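You operate a simulated robot arm through the tools that you are given. There is no shell and no other tool.

The job below is to be done with a simulated robot arm. You get a single attempt, and the scene is never put back.

JOB
Bolt the blue plate into the guide with the driver.
Fine: run all three of its bolts home; the driver ends on the blue mat with its switch on IN.

It is judged by the outcome, as a careful person would: the job done as asked, and still so three seconds after it is handed in. It fails if anything else is knocked over, pushed out of place, dropped, spilled or broken.

ROBOT AND FRAMES
A 6-joint arm with a two-finger gripper, fixed in place. Base frame: the origin is at the foot of the arm, x ahead of it, y to its left, z up. Lengths are in mm, angles in rad, forces in N, time in s.
Its first joint turns from -2.897 to 2.897 rad. Payload 2.45 kg.
The tool frame sits at the grasp point between the pads (the TCP): z along the fingers, y along the line on which they close. The tips reach 20 mm beyond it. The gripper opens to 140 mm. The gripper's body begins 168 mm behind the TCP.
Orientation is that of the tool frame in the base frame, as [roll, pitch, yaw] about the fixed x, y, z axes, in that order (R = Rz(yaw) Ry(pitch) Rx(roll)). With the fingers straight down and closing along the base's y, the tool's x points along the base's -x, its y along +y and its z along -z.

CONTROLS
- The arm moves only by the tool arm_command. Its argument "plan" is a list of rows, each an object (a shift or turn left out is 0, a gripper value left out holds the last) with "dp": the shift along the tool's x, y, z in mm, a list of three; "angular": the turn, a rotation vector about the tool's x, y, z in rad, a list of three. In form: [{"dp": [dx, dy, dz], "angular": [wx, wy, wz]}, ...]. A call has 1 to 20 rows; each row is the pose to reach, as a shift and turn from the pose commanded when the call began, along the tool's axes at that moment. "fingers" is the gripper command, from -1 (fully open) to 1 (shut), values between in proportion, set as the call begins (left out, the last holds). A row lasts 0.2 s, in which the tool goes at most 50 mm and 0.15 rad; a call with a longer step from one row to the next is refused whole, and so is a gripper value outside its range. A pose out of reach is approached as far as the arm can. The call stops where the force on the tool passes 40 N (or 10 N more than at its start, if that is more) or the arm is blocked; 0.2 s more then pass. Each finger travels about 45 mm/s and halts on what it meets, pressing with about 28 N; the grip force reading is that of the motor and also rises with nothing between the fingers. The clock runs only during rows and for 0.2 s after the last one: add rows that repeat a pose to give the fingers time. It gives the time, the measured TCP pose, the force on the tool (base axes), the opening and the grip force at its end, in the units of the frame above (readings bear some noise), with the torque about the TCP (base axes, N m) and any sound that the robot's microphone picked up.
- Cameras (640 x 400 px; columns grow to the right, rows downward): "scene" is fixed at [400, 647.9, 1542.8]; the picture's right is [-0.71, -0.70, 0.00], its down [-0.36, 0.36, -0.86] and it looks along [0.60, -0.61, -0.51] (base axes); focal length 370 px, centre (320, 200). "wrist" rides on the gripper at [78, 11, -209] in the tool frame; the picture's right is [-0.14, 0.99, 0.00], its down [-0.92, -0.13, -0.37] and it looks along [-0.36, -0.05, 0.93] (tool axes); focal length 280 px, centre (320, 200). There is no depth. A picture from a camera that has moved, and an enlarged one, comes with that camera's place and axes in the base frame and with its lens.
- get_image(camera): a new picture of that camera. No time passes.
- zoom(camera, box): a new picture of the part [left, top, right, bottom] of that camera's present view, enlarged. No time passes.
- finish_job(): hands the job in; it is judged then, once.

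Places have to be worked out from the pictures, the camera data and where the tool is seen. Open the gripper and draw the arm clear of the work before you hand the job in, unless the task says otherwise.

The tools are called after "Request:" as a command line: name --argument value ..., lists and objects as JSON in quotes. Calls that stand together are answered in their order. arm_command: Moves the arm, as the interface text tells. Its arguments: {"type":"object","properties":{"plan":{"type":"array"},"fingers":{"type":"number"}},"required":["plan"]} The other tools are called the same way: get_image (camera) takes a picture; zoom (camera, box) takes an enlarged picture of a part of a camera's view; finish_job () hands the job in.

At the start:

```text
clock: 0.0
eef_pos: [642.0, -29.4, 1304.3]
orientation: [3.141, -0.001, 3.14]
force: [0.2, 0.8, -0.1]
torque: [0.03, 0.01, 0.02]
width: 140.1
grasp_force: 0.1
```

scene: 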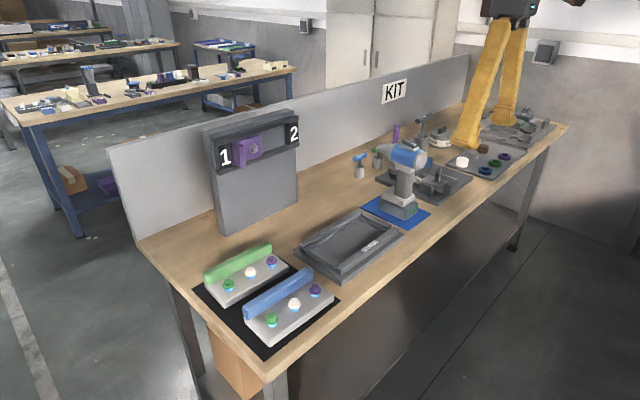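
wrist: 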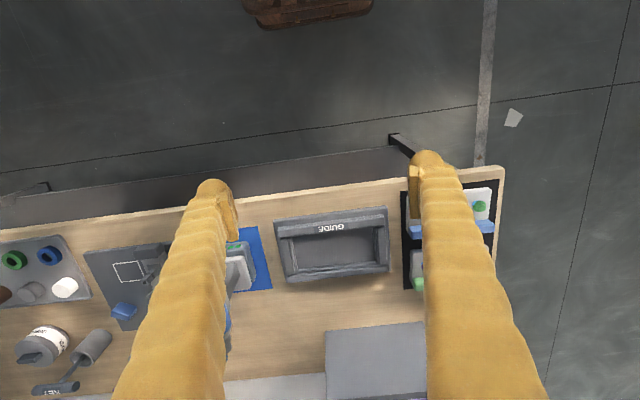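

I'll start with closer views of the bench to locate the plates, guide, driver and markings before moving anything.

Request:
zoom --camera "scene" --box '[180, 220, 420, 370]'

Request:
zoom --camera "scene" --box '[340, 100, 560, 240]'

Request:
zoom --camera "scene" --box '[190, 90, 330, 240]'

Request:
zoom --camera "wrist" --box '[0, 180, 320, 400]'

Request:
zoom --camera "wrist" --box '[260, 150, 520, 320]'

```text
2.67 times, centred on (300, 295) of scene
camera zoom: at [400.0, 647.9, 1542.8], right [-0.71, -0.7, 0.0], down [-0.36, 0.36, -0.86], along [0.6, -0.61, -0.51], focal length 988 px, centre (373, -53)
```

zoom: 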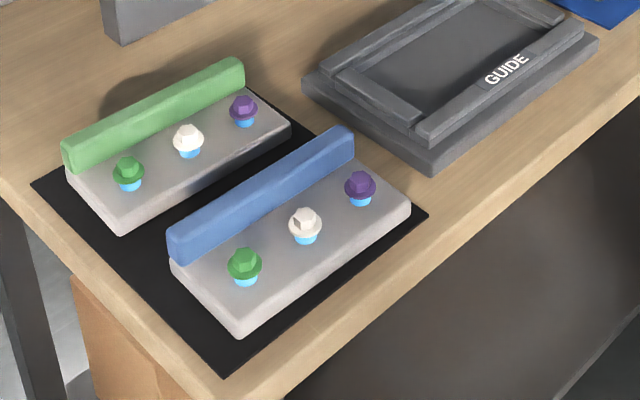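

```text
2.86 times, centred on (450, 170) of scene
camera zoom: at [400.0, 647.9, 1542.8], right [-0.71, -0.7, 0.0], down [-0.36, 0.36, -0.86], along [0.6, -0.61, -0.51], focal length 1058 px, centre (-51, 286)
```

zoom: 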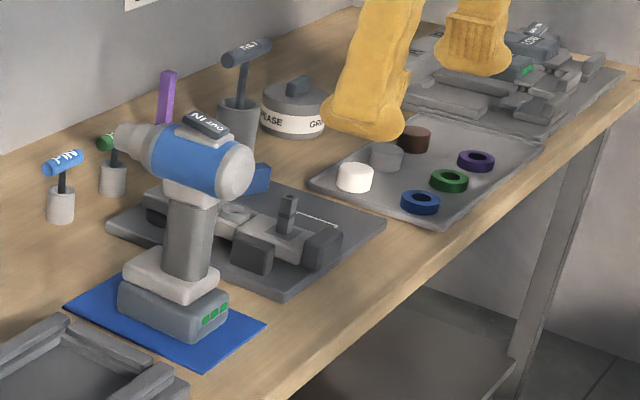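

```text
2.67 times, centred on (260, 165) of scene
camera zoom: at [400.0, 647.9, 1542.8], right [-0.71, -0.7, 0.0], down [-0.36, 0.36, -0.86], along [0.6, -0.61, -0.51], focal length 988 px, centre (480, 293)
```

zoom: 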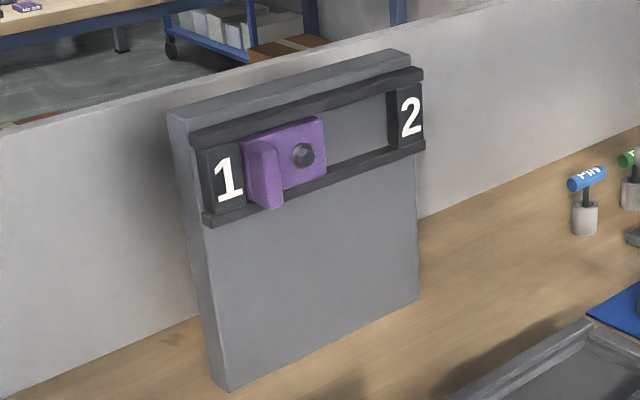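

```text
1.82 times, centred on (160, 290) of wrist
camera zoom: at [562.7, -17.7, 1514.8], right [0.14, 0.99, 0.0], down [0.92, -0.13, 0.37], along [0.36, -0.05, -0.93], focal length 510 px, centre (611, 36)
```

zoom: 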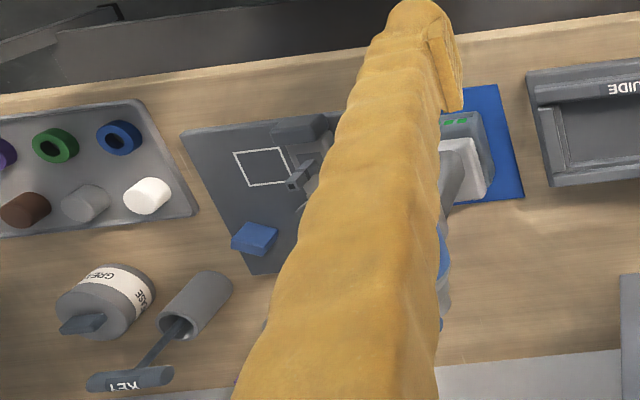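

```text
2.35 times, centred on (390, 235) of wrist
camera zoom: at [562.7, -17.7, 1514.8], right [0.14, 0.99, 0.0], down [0.92, -0.13, 0.37], along [0.36, -0.05, -0.93], focal length 660 px, centre (155, 118)
```

zoom: 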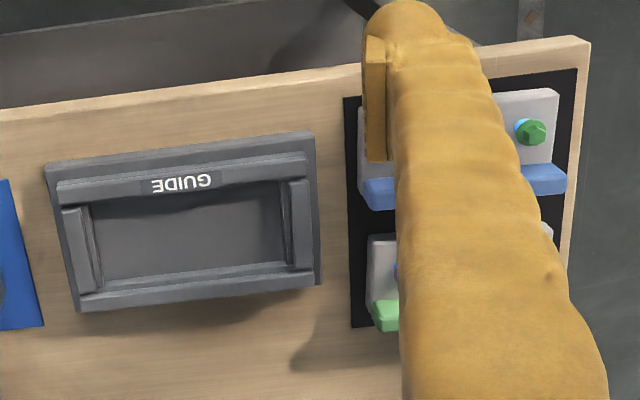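

The bench top works out at about z=875, with the guide spanning roughly x 843–1022 and y −160 to 119. Next I zoom in on the driver, its switch and the plates.

Request:
zoom --camera "scene" --box '[355, 130, 435, 235]'

Request:
zoom --camera "scene" --box '[380, 132, 430, 172]'

Request:
zoom --camera "scene" --box '[235, 260, 345, 350]'

Request:
zoom --camera "scene" --box '[290, 205, 410, 290]'

```text
3.81 times, centred on (395, 182) of scene
camera zoom: at [400.0, 647.9, 1542.8], right [-0.71, -0.7, 0.0], down [-0.36, 0.36, -0.86], along [0.6, -0.61, -0.51], focal length 1411 px, centre (34, 267)
```

zoom: 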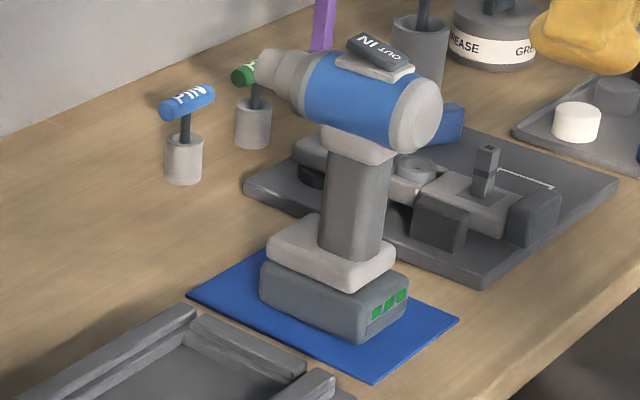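

```text
10.00 times, centred on (405, 152) of scene
camera zoom: at [400.0, 647.9, 1542.8], right [-0.71, -0.7, 0.0], down [-0.36, 0.36, -0.86], along [0.6, -0.61, -0.51], focal length 3704 px, centre (-530, 680)
```

zoom: 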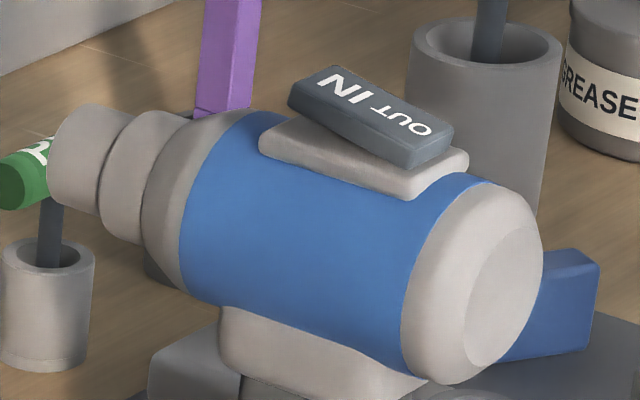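

```text
4.44 times, centred on (290, 305) of scene
camera zoom: at [400.0, 647.9, 1542.8], right [-0.71, -0.7, 0.0], down [-0.36, 0.36, -0.86], along [0.6, -0.61, -0.51], focal length 1646 px, centre (453, -267)
```

zoom: 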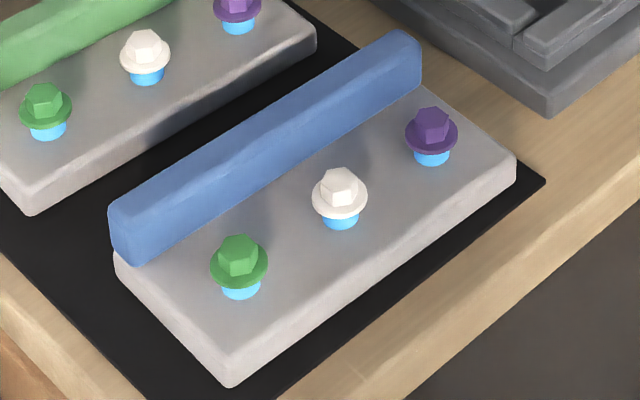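

```text
4.71 times, centred on (350, 248) of scene
camera zoom: at [400.0, 647.9, 1542.8], right [-0.71, -0.7, 0.0], down [-0.36, 0.36, -0.86], along [0.6, -0.61, -0.51], focal length 1743 px, centre (179, -24)
```

zoom: 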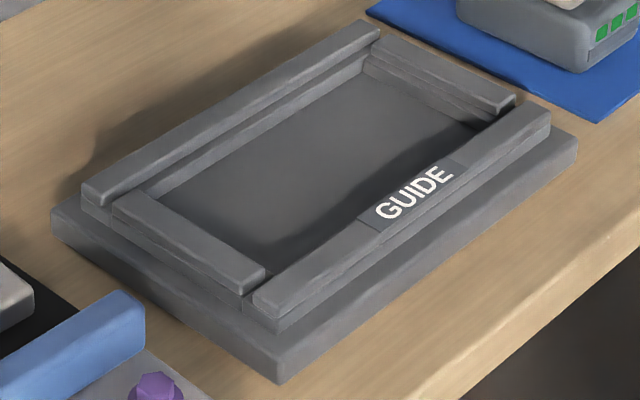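

The driver stands at about (950, −300) with its nose pointing along +x, and the blue plate is at x 822–919, y 172–362. I'll move the open gripper high over the driver and look down at its switch and handle.

Request:
arm_command --plan '[{"dp": [-25, -33, 0]}, {"dp": [-50, -66, 0]}, {"dp": [-75, -99, 0]}, {"dp": [-100, -132, 0]}, {"dp": [-125, -165, 0]}, {"dp": [-150, -198, 0]}, {"dp": [-175, -231, 0]}, {"dp": [-198, -261, 0]}, {"dp": [-198, -261, 0]}]' --fingers -1

```text
clock: 2.0
eef_pos: [840.9, -291.8, 1305.5]
orientation: [-3.141, -0.001, -3.141]
force: [0.3, -0.1, 0.4]
torque: [-0.01, 0.02, -0.02]
width: 139.9
grasp_force: 0.0
```

The arm has reached its viewpoint above the driver. Next I take the wrist and scene pictures from here.

Request:
get_image --camera "wrist"

Request:
zoom --camera "wrist" --box '[240, 130, 400, 260]'

Request:
get_image --camera "scene"

```text
taken
camera wrist: at [760.6, -279.1, 1515.2], right [0.14, 0.99, 0.0], down [0.92, -0.13, 0.37], along [0.36, -0.05, -0.93], focal length 280 px, centre (320, 200)
```

wrist: 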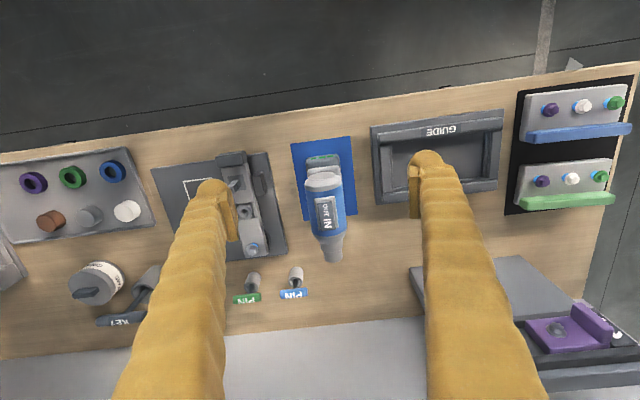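

```text
3.08 times, centred on (320, 195) of wrist
camera zoom: at [760.6, -279.1, 1515.2], right [0.14, 0.99, 0.0], down [0.92, -0.13, 0.37], along [0.36, -0.05, -0.93], focal length 863 px, centre (320, 215)
```

zoom: 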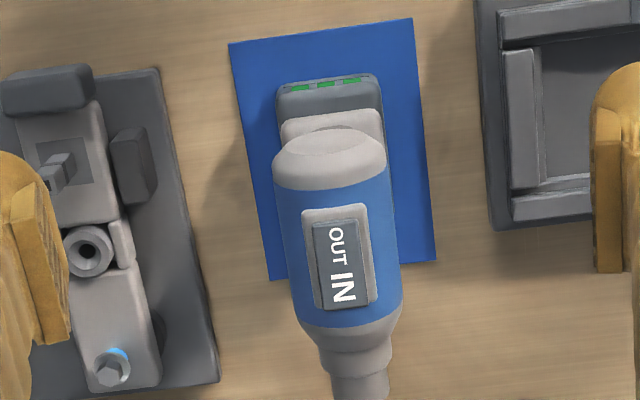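

```text
taken
```

scene: 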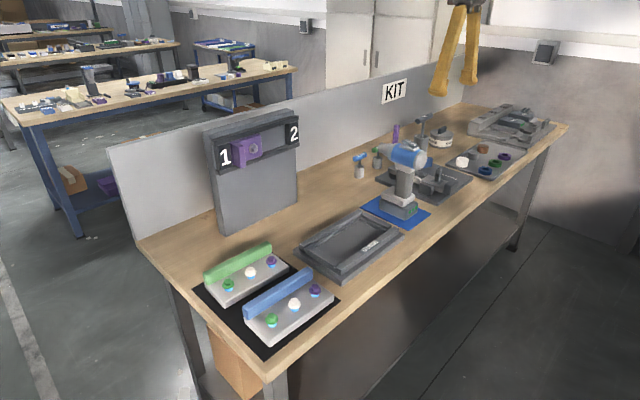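

The driver's axis runs close to +x at y≈−294. I zoom further on the switch to see which side is down, and on the guide and the plates.

Request:
zoom --camera "wrist" --box '[308, 185, 348, 240]'

Request:
zoom --camera "scene" --box '[395, 134, 430, 158]'

Request:
zoom --camera "wrist" --box '[365, 70, 640, 230]'

Request:
zoom --camera "wrist" --box '[360, 100, 520, 215]'

```text
7.27 times, centred on (328, 212) of wrist
camera zoom: at [760.6, -279.1, 1515.2], right [0.14, 0.99, 0.0], down [0.92, -0.13, 0.37], along [0.36, -0.05, -0.93], focal length 2039 px, centre (262, 109)
```

zoom: 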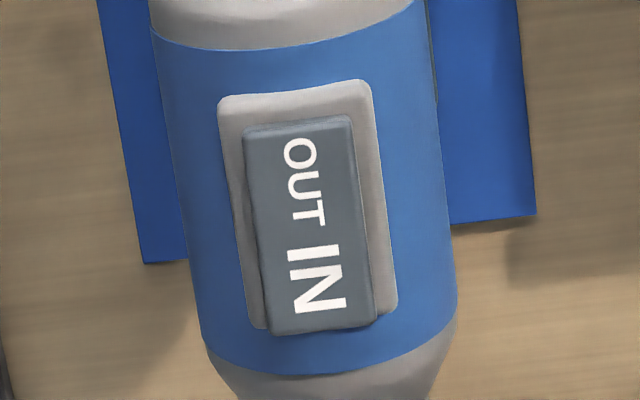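

```text
16.00 times, centred on (412, 146) of scene
camera zoom: at [400.0, 647.9, 1542.8], right [-0.71, -0.7, 0.0], down [-0.36, 0.36, -0.86], along [0.6, -0.61, -0.51], focal length 5926 px, centre (-1160, 1064)
```

zoom: 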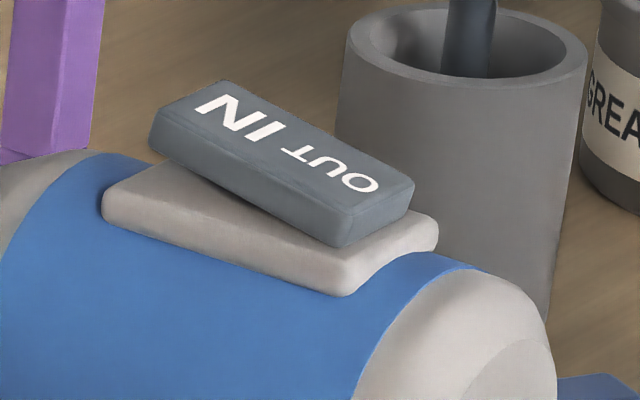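

```text
2.33 times, centred on (502, 150) of wrist
camera zoom: at [760.6, -279.1, 1515.2], right [0.14, 0.99, 0.0], down [0.92, -0.13, 0.37], along [0.36, -0.05, -0.93], focal length 652 px, centre (-105, 316)
```

zoom: 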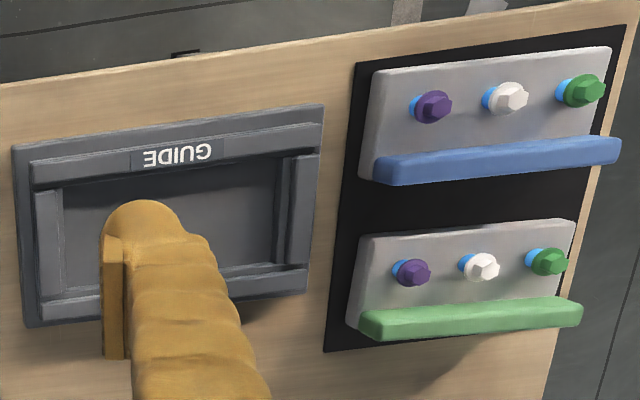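

```text
3.48 times, centred on (440, 158) of wrist
camera zoom: at [760.6, -279.1, 1515.2], right [0.14, 0.99, 0.0], down [0.92, -0.13, 0.37], along [0.36, -0.05, -0.93], focal length 975 px, centre (-97, 348)
```

zoom: 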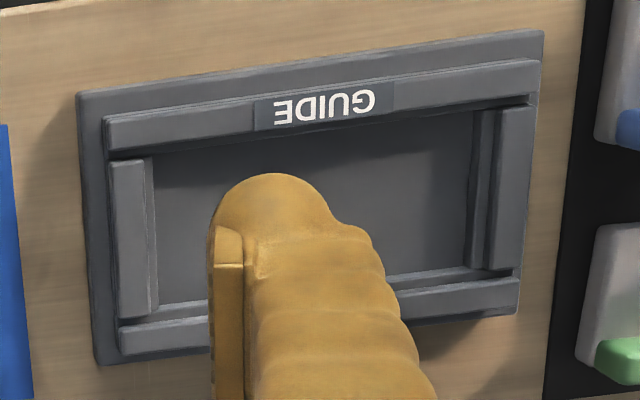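

The rocker's OUT end is down and its IN end is raised, so the switch looks to be on OUT and will need flipping before I drive. First I move over the plates to measure the blue one.

Request:
arm_command --plan '[{"dp": [4, 45, 8]}, {"dp": [8, 90, 16]}, {"dp": [12, 135, 24]}, {"dp": [16, 180, 32]}, {"dp": [20, 225, 40]}, {"dp": [24, 270, 48]}, {"dp": [28, 315, 56]}, {"dp": [32, 360, 64]}, {"dp": [36, 405, 72]}, {"dp": [40, 450, 80]}, {"dp": [41, 495, 90]}, {"dp": [41, 522, 105]}, {"dp": [41, 522, 105]}]'

Request:
get_image --camera "wrist"

Request:
zoom --camera "wrist" --box '[270, 110, 420, 220]'

```text
clock: 4.8
eef_pos: [798.6, 232.2, 1198.8]
orientation: [-3.141, 0.001, -3.141]
force: [-0.1, -0.2, 0.1]
torque: [-0.01, 0.01, -0.01]
width: 140.0
grasp_force: 0.0
```

```text
taken
camera wrist: at [719.2, 243.7, 1409.1], right [0.14, 0.99, 0.0], down [0.92, -0.13, 0.37], along [0.36, -0.05, -0.93], focal length 280 px, centre (320, 200)
```

wrist: 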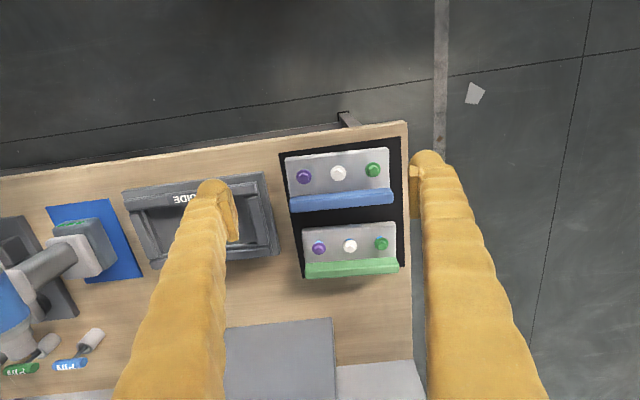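

```text
3.64 times, centred on (345, 165) of wrist
camera zoom: at [719.2, 243.7, 1409.1], right [0.14, 0.99, 0.0], down [0.92, -0.13, 0.37], along [0.36, -0.05, -0.93], focal length 1020 px, centre (229, 327)
```

zoom: 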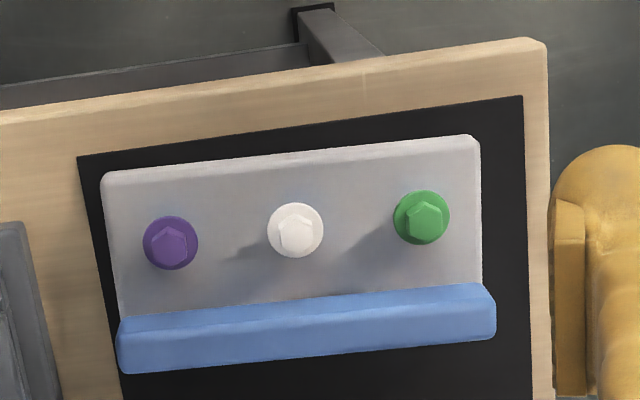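

I zoom on matching corners of the plate and guide in both cameras so I can triangulate heights.

Request:
zoom --camera "scene" --box '[240, 300, 300, 350]'

Request:
zoom --camera "scene" --box '[285, 262, 345, 312]'

Request:
zoom --camera "wrist" --box '[340, 130, 420, 210]'

Request:
zoom --camera "wrist" --box '[275, 140, 355, 220]'

Request:
zoom --camera "scene" --box '[255, 270, 335, 330]'

```text
8.00 times, centred on (270, 325) of scene
camera zoom: at [400.0, 647.9, 1542.8], right [-0.71, -0.7, 0.0], down [-0.36, 0.36, -0.86], along [0.6, -0.61, -0.51], focal length 2963 px, centre (720, -800)
```

zoom: 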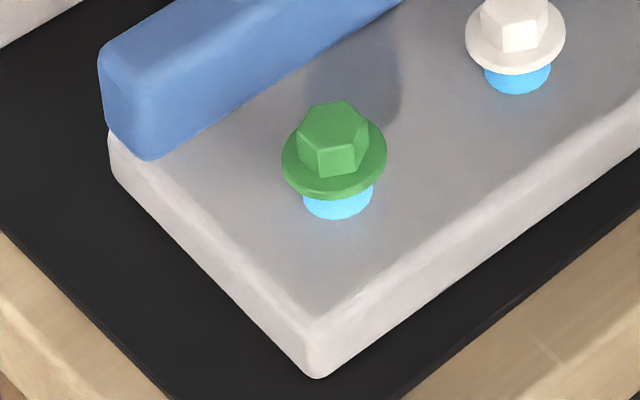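

```text
8.00 times, centred on (315, 287) of scene
camera zoom: at [400.0, 647.9, 1542.8], right [-0.71, -0.7, 0.0], down [-0.36, 0.36, -0.86], along [0.6, -0.61, -0.51], focal length 2963 px, centre (360, -496)
```

zoom: 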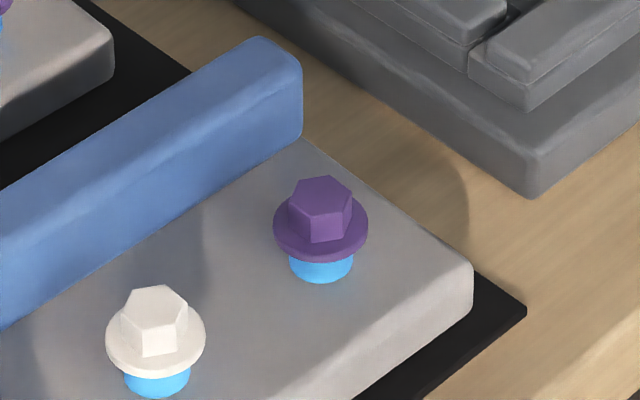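

```text
5.00 times, centred on (380, 170) of wrist
camera zoom: at [719.2, 243.7, 1409.1], right [0.14, 0.99, 0.0], down [0.92, -0.13, 0.37], along [0.36, -0.05, -0.93], focal length 1402 px, centre (20, 350)
```

zoom: 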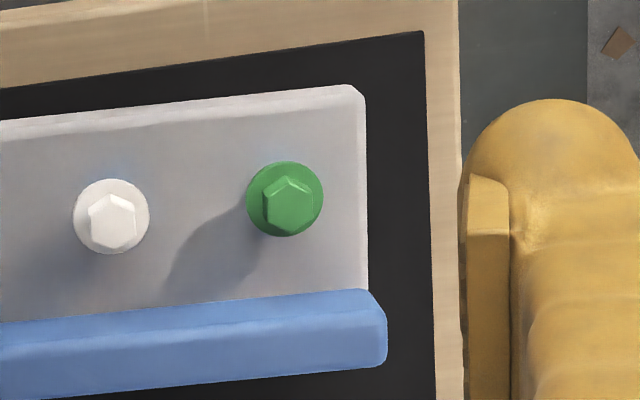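

```text
5.00 times, centred on (315, 180) of wrist
camera zoom: at [719.2, 243.7, 1409.1], right [0.14, 0.99, 0.0], down [0.92, -0.13, 0.37], along [0.36, -0.05, -0.93], focal length 1402 px, centre (345, 300)
```

zoom: 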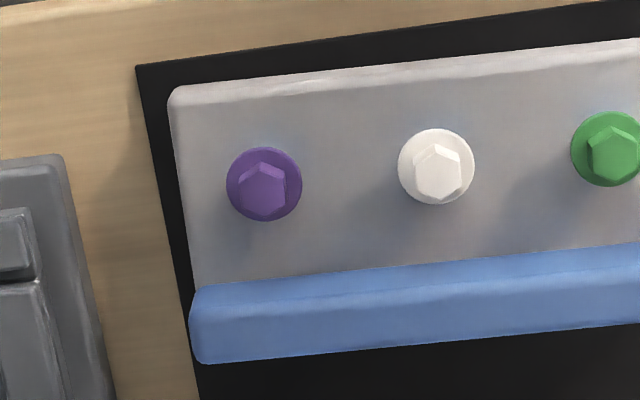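

```text
6.67 times, centred on (295, 300) of scene
camera zoom: at [400.0, 647.9, 1542.8], right [-0.71, -0.7, 0.0], down [-0.36, 0.36, -0.86], along [0.6, -0.61, -0.51], focal length 2469 px, centre (487, -467)
```

zoom: 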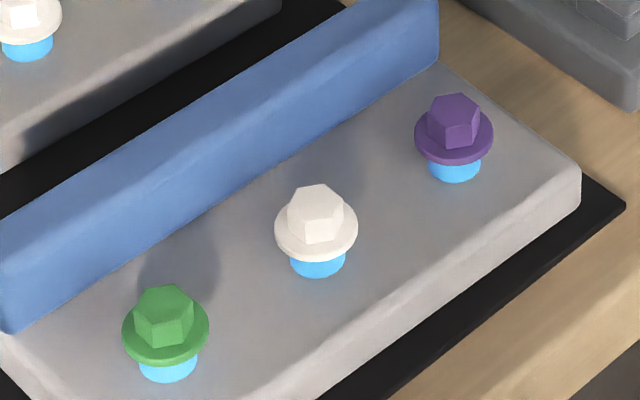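

The plate is about 187×96 mm with its top at z≈896 and yawed about −2.4°. Its ridge is about 20 mm thick with its top near z≈928. Next I move over the guide for matching measurements.

Request:
arm_command --plan '[{"dp": [0, -45, 0]}, {"dp": [0, -90, 0]}, {"dp": [0, -135, 0]}, {"dp": [0, -180, 0]}, {"dp": [0, -225, 0]}, {"dp": [0, -270, 0]}, {"dp": [0, -290, 0]}, {"dp": [0, -290, 0]}]'

Request:
get_image --camera "wrist"

Request:
zoom --camera "wrist" --box '[250, 110, 420, 230]'

```text
clock: 6.6
eef_pos: [798.3, -57.7, 1199.7]
orientation: [-3.141, 0.0, 3.141]
force: [0.0, -0.4, -0.4]
torque: [0.02, -0.04, -0.03]
width: 140.2
grasp_force: 0.2
```

```text
taken
camera wrist: at [719.4, -47.1, 1410.2], right [0.14, 0.99, 0.0], down [0.92, -0.13, 0.37], along [0.36, -0.05, -0.93], focal length 280 px, centre (320, 200)
```

wrist: 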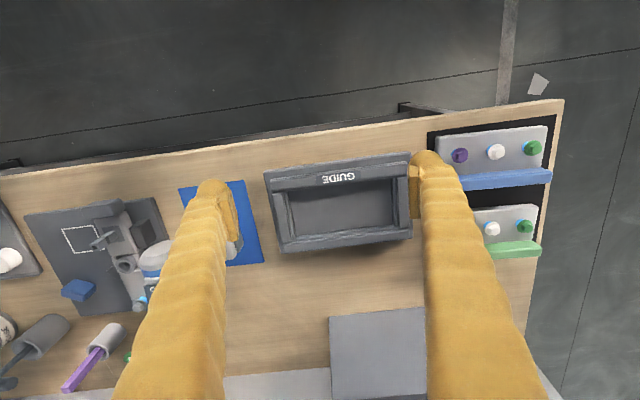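

```text
3.33 times, centred on (335, 170) of wrist
camera zoom: at [719.4, -47.1, 1410.2], right [0.14, 0.99, 0.0], down [0.92, -0.13, 0.37], along [0.36, -0.05, -0.93], focal length 935 px, centre (270, 300)
```

zoom: 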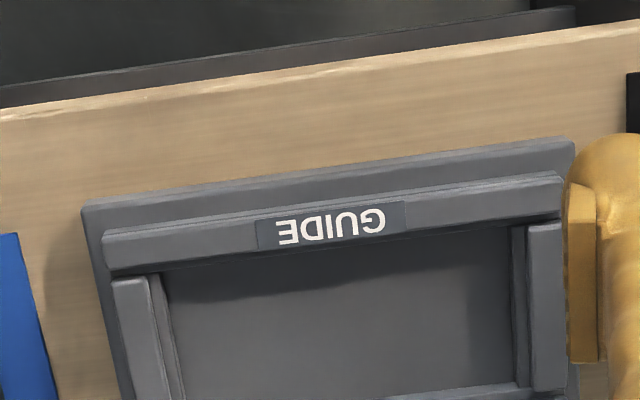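

I zoom on the pocket's left and right ends for accurate corner positions.

Request:
zoom --camera "wrist" --box '[262, 170, 342, 255]'

Request:
zoom --camera "wrist" --box '[335, 150, 415, 245]'

Request:
zoom --camera "scene" --box '[295, 235, 375, 290]'

Request:
zoom --camera "scene" --box '[340, 200, 410, 260]'

```text
4.71 times, centred on (302, 212) of wrist
camera zoom: at [719.4, -47.1, 1410.2], right [0.14, 0.99, 0.0], down [0.92, -0.13, 0.37], along [0.36, -0.05, -0.93], focal length 1320 px, centre (405, 141)
```

zoom: 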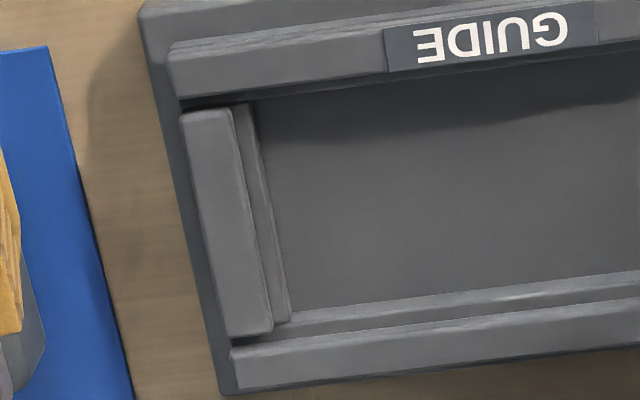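

```text
4.21 times, centred on (375, 198) of wrist
camera zoom: at [719.4, -47.1, 1410.2], right [0.14, 0.99, 0.0], down [0.92, -0.13, 0.37], along [0.36, -0.05, -0.93], focal length 1181 px, centre (88, 210)
```

zoom: 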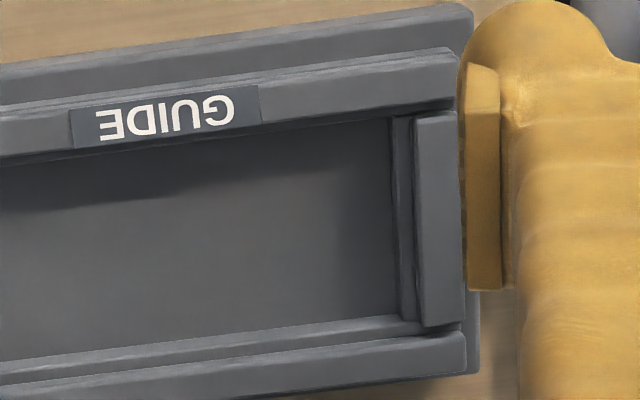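

```text
7.27 times, centred on (335, 262) of scene
camera zoom: at [400.0, 647.9, 1542.8], right [-0.71, -0.7, 0.0], down [-0.36, 0.36, -0.86], along [0.6, -0.61, -0.51], focal length 2694 px, centre (211, -254)
```

zoom: 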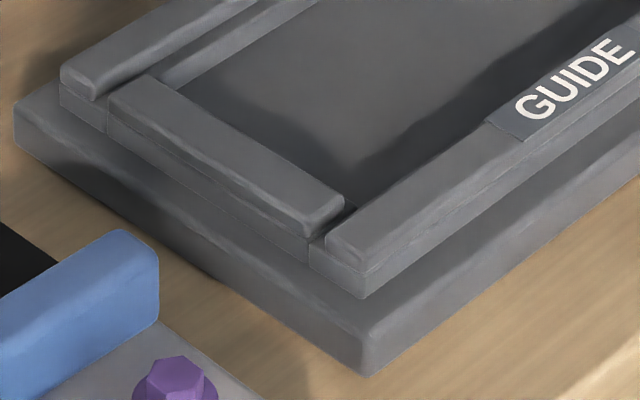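

```text
6.67 times, centred on (375, 230) of scene
camera zoom: at [400.0, 647.9, 1542.8], right [-0.71, -0.7, 0.0], down [-0.36, 0.36, -0.86], along [0.6, -0.61, -0.51], focal length 2469 px, centre (-47, 0)
```

zoom: 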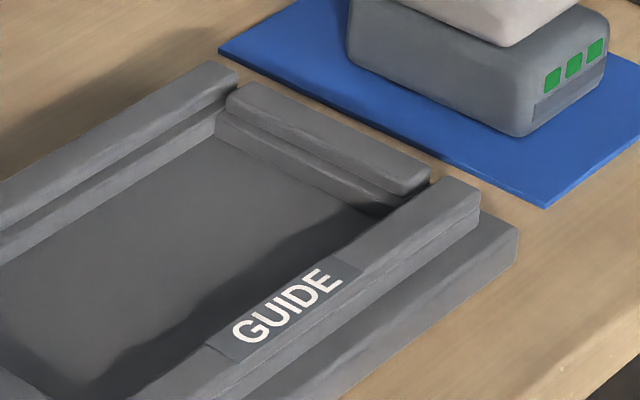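

The guide has flared lead-in bars over a pocket of about x 887–995, y −136 to 66. Placing the ridge needs TCP x≈975, right at the reach limit, so I test that with the empty gripper well above the rails.

Request:
arm_command --plan '[{"dp": [-30, 4, 30]}, {"dp": [-60, 8, 60]}, {"dp": [-90, 12, 90]}, {"dp": [-120, 16, 120]}, {"dp": [-150, 20, 150]}, {"dp": [-172, 23, 180]}, {"dp": [-182, 23, 210]}, {"dp": [-182, 23, 210]}]'

Request:
get_image --camera "wrist"

```text
clock: 8.4
eef_pos: [982.1, -35.3, 990.0]
orientation: [-3.142, -0.001, -3.141]
force: [0.0, -0.1, -0.3]
torque: [0.04, -0.01, -0.03]
width: 140.1
grasp_force: 0.1
```

```text
taken
camera wrist: at [901.8, -24.7, 1199.6], right [0.14, 0.99, 0.0], down [0.92, -0.13, 0.37], along [0.37, -0.05, -0.93], focal length 280 px, centre (320, 200)
```

wrist: 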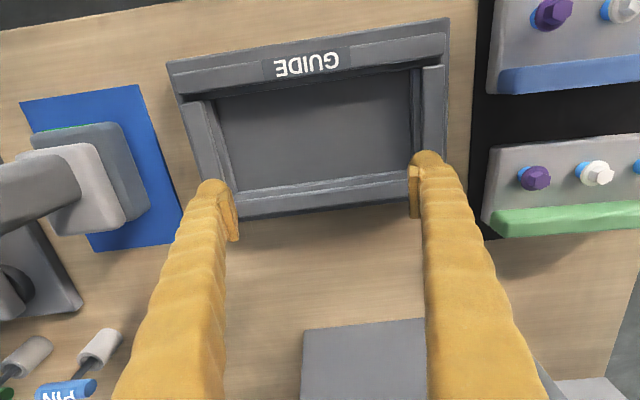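

x=982 is reachable, and from here I can see the pocket's front wall. I zoom for accurate pocket bounds.

Request:
zoom --camera "wrist" --box '[165, 50, 325, 220]'

Request:
zoom --camera "wrist" --box '[300, 10, 460, 180]'

Request:
zoom --camera "wrist" --box '[220, 130, 420, 230]'

```text
2.35 times, centred on (245, 135) of wrist
camera zoom: at [901.8, -24.7, 1199.6], right [0.14, 0.99, 0.0], down [0.92, -0.13, 0.37], along [0.37, -0.05, -0.93], focal length 660 px, centre (496, 353)
```

zoom: 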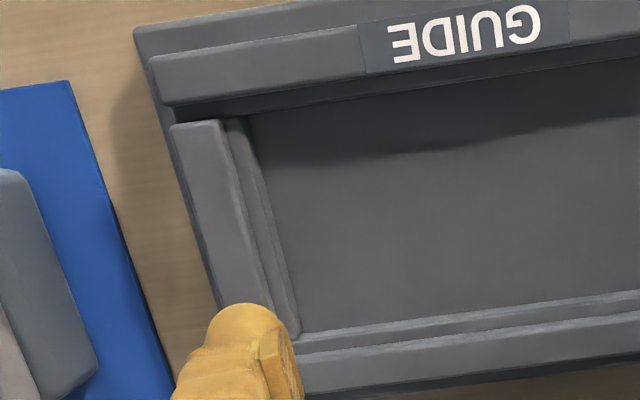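

```text
2.35 times, centred on (380, 95) of wrist
camera zoom: at [901.8, -24.7, 1199.6], right [0.14, 0.99, 0.0], down [0.92, -0.13, 0.37], along [0.37, -0.05, -0.93], focal length 660 px, centre (179, 447)
```

zoom: 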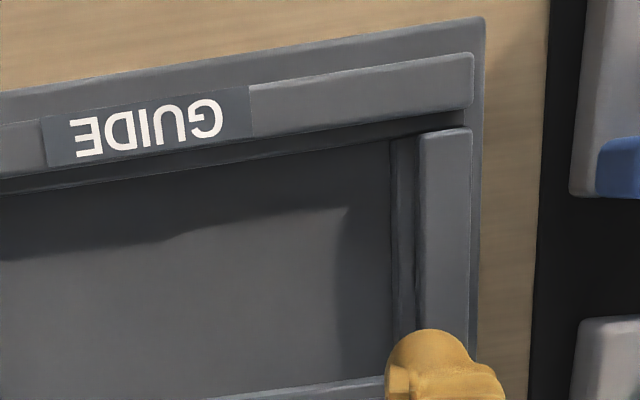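

```text
3.20 times, centred on (320, 180) of wrist
camera zoom: at [901.8, -24.7, 1199.6], right [0.14, 0.99, 0.0], down [0.92, -0.13, 0.37], along [0.37, -0.05, -0.93], focal length 897 px, centre (320, 264)
```

zoom: 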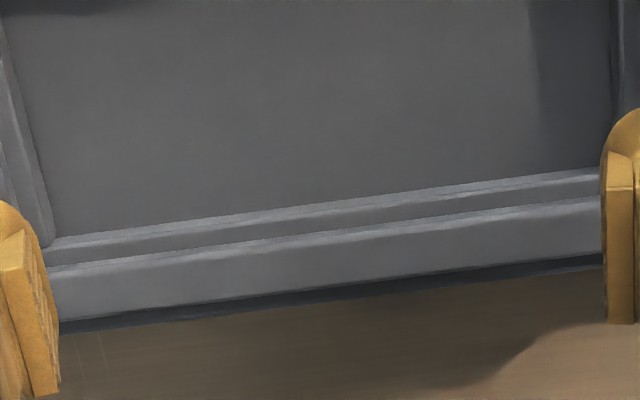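

The pocket is about x 897–997, y −134 to 65, with its centre near (946, −34). I need the TCP near x≈985 when seating, so I check reach a little lower with the fingers still above the rails.

Request:
arm_command --plan '[{"dp": [-3, 0, 10]}, {"dp": [-6, 0, 25]}, {"dp": [-6, 0, 35]}, {"dp": [-6, 0, 35]}]'

```text
clock: 9.4
eef_pos: [987.3, -36.4, 954.6]
orientation: [-3.141, 0.0, -3.141]
force: [0.7, -0.1, -0.8]
torque: [0.01, 0.01, 0.0]
width: 140.3
grasp_force: 0.1
```

Reach is fine. I raise up, move above the blue ridge at about (919.6, 255.5) and turn the tool so the fingers close across the ridge, along x.

Request:
arm_command --plan '[{"dp": [0, 0, -45], "angular": [0, 0, -0.14]}, {"dp": [0, 0, -90], "angular": [0, 0, -0.28]}, {"dp": [7, 30, -126], "angular": [0, 0, -0.42]}, {"dp": [14, 60, -126], "angular": [0, 0, -0.56]}, {"dp": [21, 95, -126], "angular": [0, 0, -0.7]}, {"dp": [28, 130, -126], "angular": [0, 0, -0.84]}, {"dp": [36, 165, -126], "angular": [0, 0, -0.98]}, {"dp": [44, 200, -126], "angular": [0, 0, -1.12]}, {"dp": [52, 235, -126], "angular": [0, 0, -1.26]}, {"dp": [60, 265, -126], "angular": [0, 0, -1.4]}, {"dp": [67.4, 290.9, -126], "angular": [0, 0, -1.531]}, {"dp": [67.4, 290.9, -126], "angular": [0, 0, -1.531]}]'

Request:
get_image --camera "wrist"

Request:
get_image --camera "scene"

```text
clock: 12.0
eef_pos: [919.5, 257.1, 1080.8]
orientation: [3.14, -0.002, -1.608]
force: [0.1, -0.4, -0.2]
torque: [-0.03, -0.02, -0.01]
width: 139.9
grasp_force: 0.0
```

```text
taken
camera wrist: at [904.2, 179.1, 1290.9], right [-0.98, 0.18, 0.0], down [0.16, 0.92, 0.37], along [0.06, 0.36, -0.93], focal length 280 px, centre (320, 200)
```

wrist: 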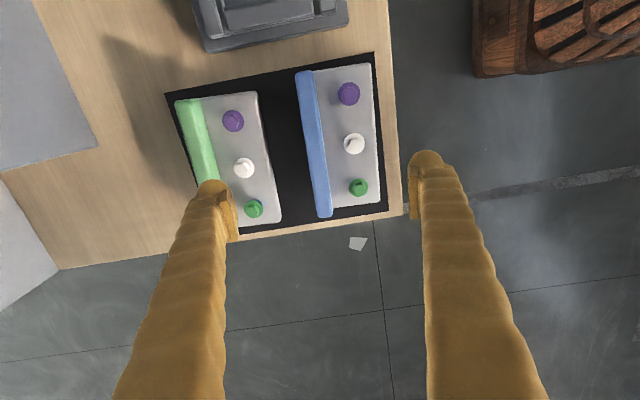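

```text
taken
```

scene: 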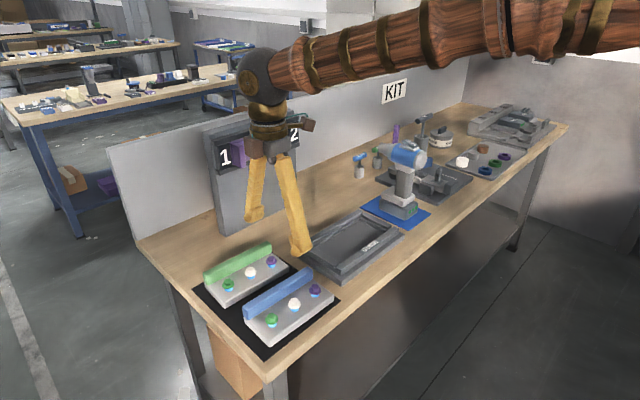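

The tool is over the ridge with the fingers closing along x. I zoom to check how well the ridge is centred between the fingers.

Request:
zoom --camera "wrist" --box '[270, 50, 400, 235]'

Request:
zoom --camera "wrist" --box '[280, 110, 380, 180]'

```text
2.16 times, centred on (335, 142) of wrist
camera zoom: at [904.2, 179.1, 1290.9], right [-0.98, 0.18, 0.0], down [0.16, 0.92, 0.37], along [0.06, 0.36, -0.93], focal length 606 px, centre (288, 324)
```

zoom: 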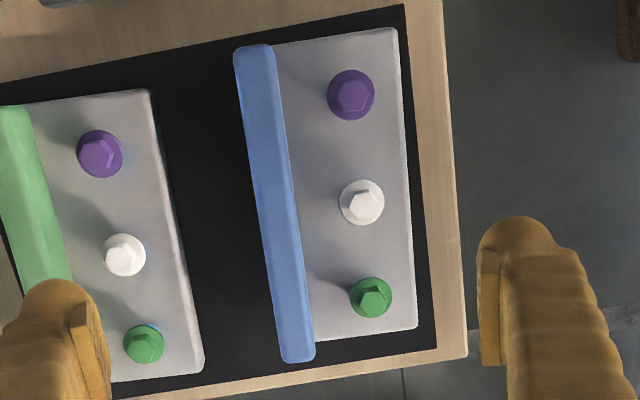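

```text
5.71 times, centred on (330, 145) of wrist
camera zoom: at [904.2, 179.1, 1290.9], right [-0.98, 0.18, 0.0], down [0.16, 0.92, 0.37], along [0.06, 0.36, -0.93], focal length 1602 px, centre (263, 514)
```

zoom: 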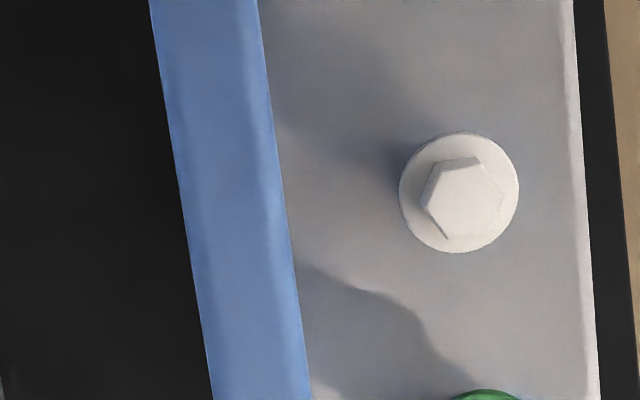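

My height estimates disagree by about 15 mm. I'll descend straight down 85 mm, still well clear, and compare pictures to get an accurate height and centring.

Request:
arm_command --plan '[{"dp": [0, 0, 40]}, {"dp": [0, 0, 85]}, {"dp": [0, 0, 85]}]'

Request:
get_image --camera "wrist"

Request:
zoom --camera "wrist" --box '[280, 70, 400, 160]'

```text
clock: 12.8
eef_pos: [918.5, 254.6, 995.1]
orientation: [3.141, 0.001, -1.612]
force: [0.0, -0.2, -0.8]
torque: [0.03, -0.02, -0.01]
width: 140.0
grasp_force: 0.0
```

```text
taken
camera wrist: at [904.2, 177.6, 1205.4], right [-0.98, 0.18, 0.0], down [0.16, 0.92, 0.37], along [0.07, 0.36, -0.93], focal length 280 px, centre (320, 200)
```

wrist: 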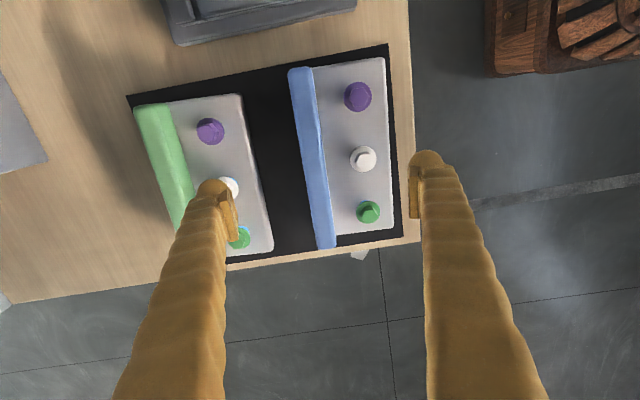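

```text
4.44 times, centred on (340, 115) of wrist
camera zoom: at [904.2, 177.6, 1205.4], right [-0.98, 0.18, 0.0], down [0.16, 0.92, 0.37], along [0.07, 0.36, -0.93], focal length 1246 px, centre (231, 578)
```

zoom: 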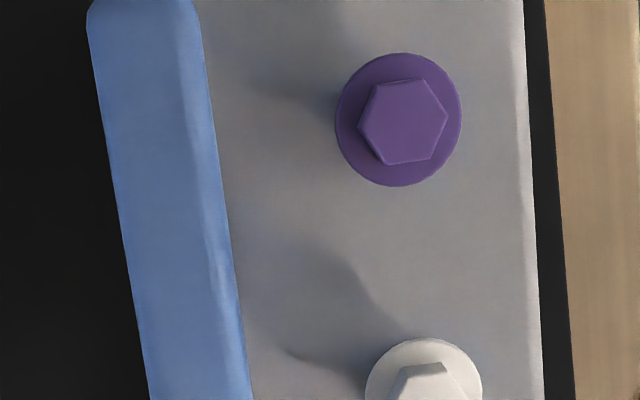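

I zoom on each bolt head at this height so I can compare scale with the earlier view.

Request:
zoom --camera "wrist" --box '[335, 75, 385, 115]'

Request:
zoom --camera "wrist" --box '[340, 140, 390, 180]'

Request:
zoom --camera "wrist" --box '[345, 192, 395, 232]'

Request:
zoom --camera "wrist" --box '[290, 130, 350, 178]'

```text
10.00 times, centred on (360, 95) of wrist
camera zoom: at [904.2, 177.6, 1205.4], right [-0.98, 0.18, 0.0], down [0.16, 0.92, 0.37], along [0.07, 0.36, -0.93], focal length 2804 px, centre (-80, 1250)
```

zoom: 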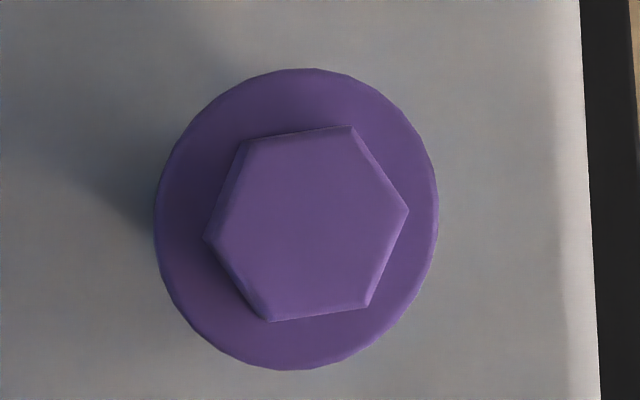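

```text
10.00 times, centred on (365, 160) of wrist
camera zoom: at [904.2, 177.6, 1205.4], right [-0.98, 0.18, 0.0], down [0.16, 0.92, 0.37], along [0.07, 0.36, -0.93], focal length 2804 px, centre (-130, 600)
```

zoom: 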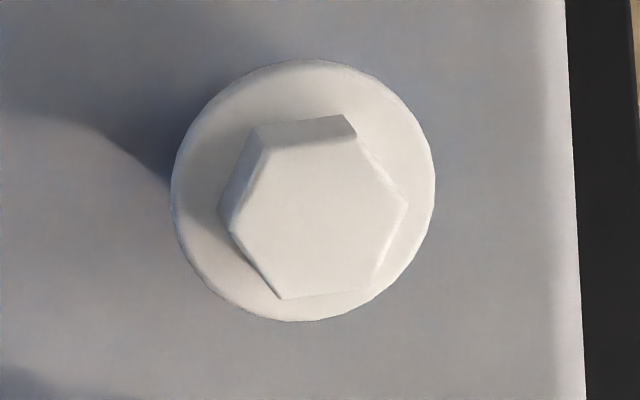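

```text
10.00 times, centred on (370, 212) of wrist
camera zoom: at [904.2, 177.6, 1205.4], right [-0.98, 0.18, 0.0], down [0.16, 0.92, 0.37], along [0.07, 0.36, -0.93], focal length 2804 px, centre (-180, 80)
```

zoom: 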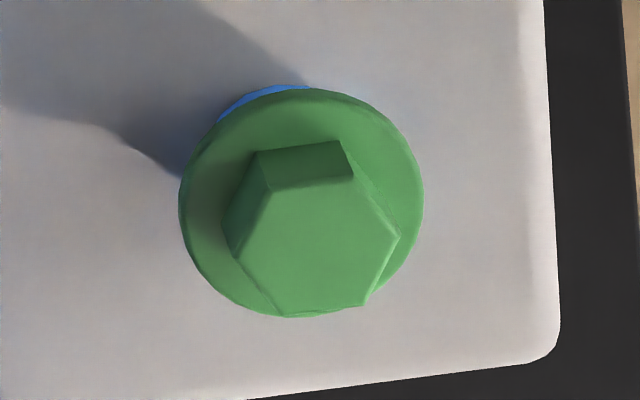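

```text
8.33 times, centred on (320, 154) of wrist
camera zoom: at [904.2, 177.6, 1205.4], right [-0.98, 0.18, 0.0], down [0.16, 0.92, 0.37], along [0.07, 0.36, -0.93], focal length 2337 px, centre (320, 583)
```

zoom: 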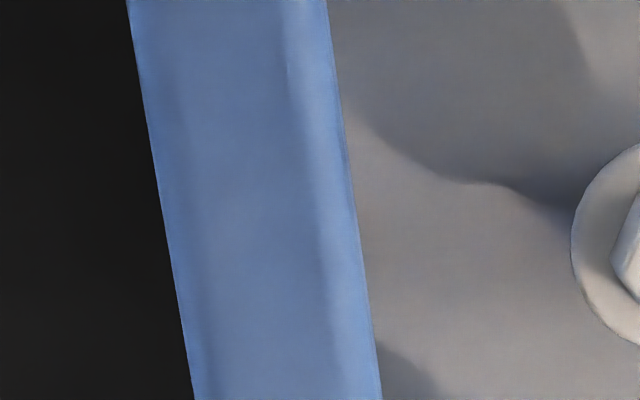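

Bolt heads are about 30 mm across at x≈870 and the ridge centre is near x≈923, so the front finger must fit in the gap between x≈886 and 911. I recentre over the ridge and narrow the opening to about 36 mm before descending.

Request:
arm_command --plan '[{"dp": [-2, -4.5, 0]}, {"dp": [-2, -4.5, 0]}, {"dp": [-2, -4.5, 0]}, {"dp": [-2, -4.5, 0]}, {"dp": [-2, -4.5, 0]}, {"dp": [-2, -4.5, 0]}, {"dp": [-2, -4.5, 0]}, {"dp": [-2, -4.5, 0]}]' --fingers 0.486

Request:
get_image --camera "wrist"

Request:
zoom --camera "scene" --box '[220, 220, 360, 320]'

```text
clock: 14.6
eef_pos: [924.6, 255.5, 994.4]
orientation: [-3.141, 0.0, -1.612]
force: [1.1, 1.3, -0.8]
torque: [-0.02, 0.01, 0.0]
width: 35.8
grasp_force: 0.1
```

```text
taken
camera wrist: at [908.8, 179.6, 1205.8], right [-0.98, 0.18, 0.0], down [0.16, 0.91, 0.37], along [0.07, 0.36, -0.93], focal length 280 px, centre (320, 200)
```

wrist: 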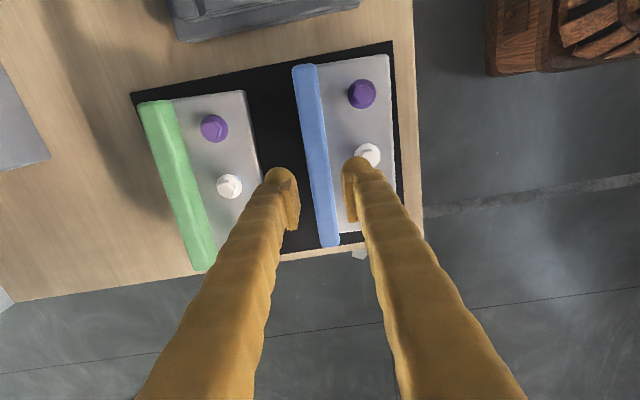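

```text
4.00 times, centred on (290, 270) of scene
camera zoom: at [400.0, 647.9, 1542.8], right [-0.71, -0.7, 0.0], down [-0.36, 0.36, -0.86], along [0.6, -0.61, -0.51], focal length 1482 px, centre (440, -80)
```

zoom: 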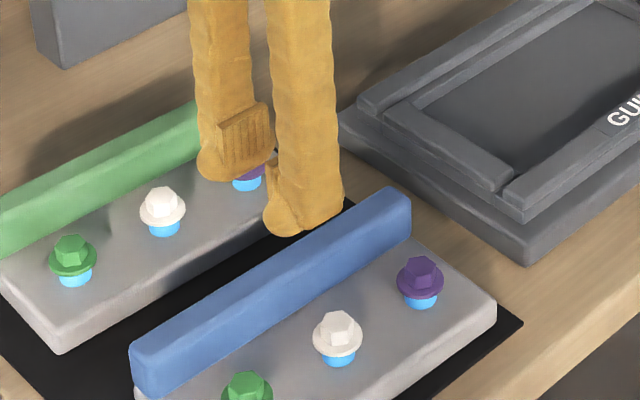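

The fingers straddle the ridge cleanly. I go down to TCP z≈945, so the tips are at about 925, and check again.

Request:
arm_command --plan '[{"dp": [0, 1, 20]}, {"dp": [0, 1.5, 40]}, {"dp": [0, 1.5, 49]}, {"dp": [0, 1.5, 49]}]'

Request:
get_image --camera "wrist"

Request:
zoom --camera "scene" --box '[240, 250, 340, 325]'

Request:
zoom --camera "wrist" --box '[260, 130, 400, 240]'

```text
clock: 15.6
eef_pos: [923.0, 256.7, 946.0]
orientation: [3.141, 0.001, -1.612]
force: [0.2, -0.1, -0.6]
torque: [-0.03, 0.0, 0.02]
width: 36.0
grasp_force: 0.1
```

```text
taken
camera wrist: at [907.6, 179.8, 1156.8], right [-0.98, 0.18, 0.0], down [0.16, 0.91, 0.37], along [0.07, 0.36, -0.93], focal length 280 px, centre (320, 200)
```

wrist: 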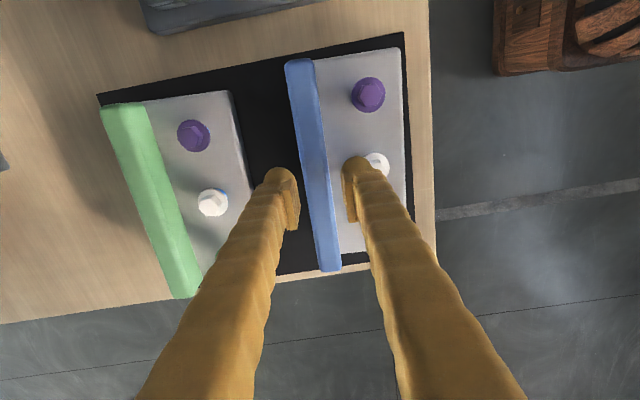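

```text
5.33 times, centred on (290, 288) of scene
camera zoom: at [400.0, 647.9, 1542.8], right [-0.71, -0.7, 0.0], down [-0.36, 0.36, -0.86], along [0.6, -0.61, -0.51], focal length 1975 px, centre (480, -267)
```

zoom: 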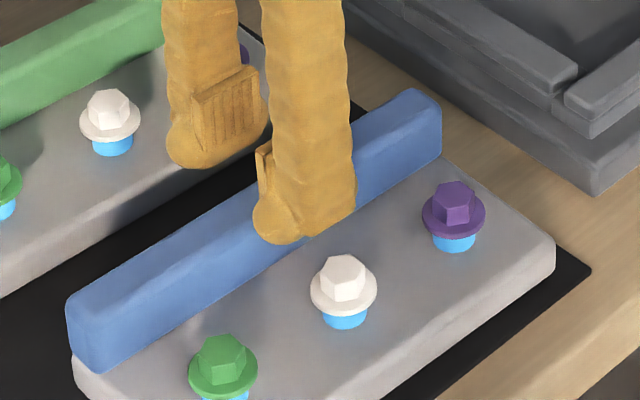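

```text
3.64 times, centred on (330, 185) of wrist
camera zoom: at [907.6, 179.8, 1156.8], right [-0.98, 0.18, 0.0], down [0.16, 0.91, 0.37], along [0.07, 0.36, -0.93], focal length 1020 px, centre (284, 254)
```

zoom: 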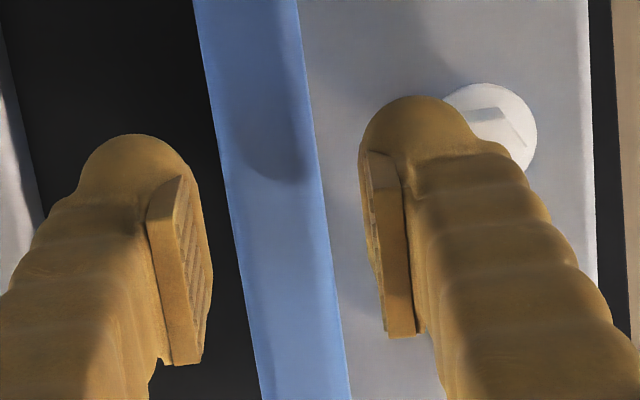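

The ridge is well centred between the pads with about 7 mm each side. I narrow the opening to 30 mm for more room from the white bolt and go down 10 mm.

Request:
arm_command --plan '[{"dp": [0, 0, 0]}, {"dp": [0, 0, 5]}, {"dp": [0, 0, 10]}, {"dp": [0, 0, 10]}]' --fingers 0.571

Request:
zoom --camera "scene" --box '[255, 265, 325, 320]'

Request:
zoom --camera "wrist" --box '[260, 130, 400, 240]'

```text
clock: 16.6
eef_pos: [921.5, 256.0, 936.2]
orientation: [3.142, -0.001, -1.612]
force: [-0.7, 0.2, 0.4]
torque: [0.0, 0.01, 0.0]
width: 30.3
grasp_force: 0.1
```

```text
7.27 times, centred on (290, 292) of scene
camera zoom: at [400.0, 647.9, 1542.8], right [-0.71, -0.7, 0.0], down [-0.36, 0.36, -0.86], along [0.6, -0.61, -0.51], focal length 2694 px, centre (538, -473)
```

zoom: 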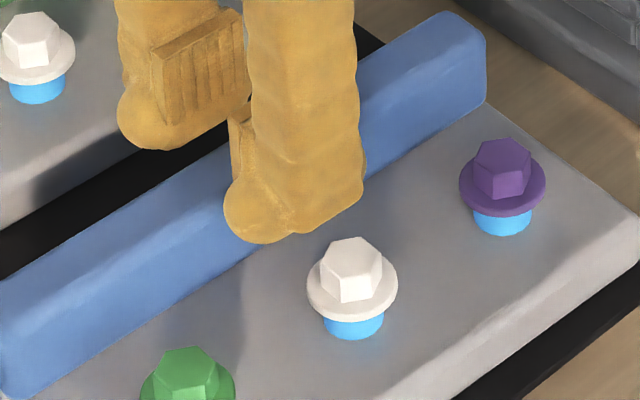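

```text
3.64 times, centred on (330, 185) of wrist
camera zoom: at [907.6, 180.1, 1146.8], right [-0.98, 0.18, 0.0], down [0.16, 0.91, 0.37], along [0.07, 0.36, -0.93], focal length 1020 px, centre (284, 254)
```

zoom: 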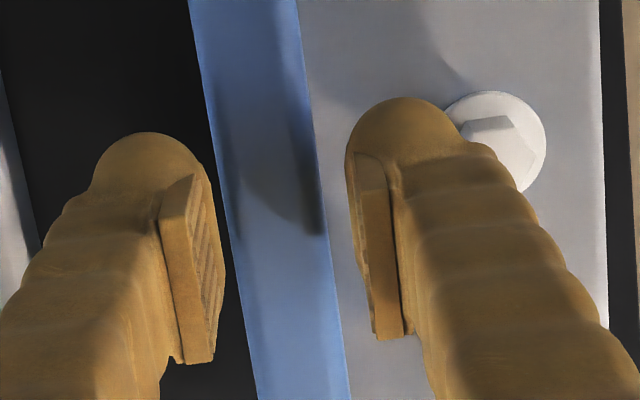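

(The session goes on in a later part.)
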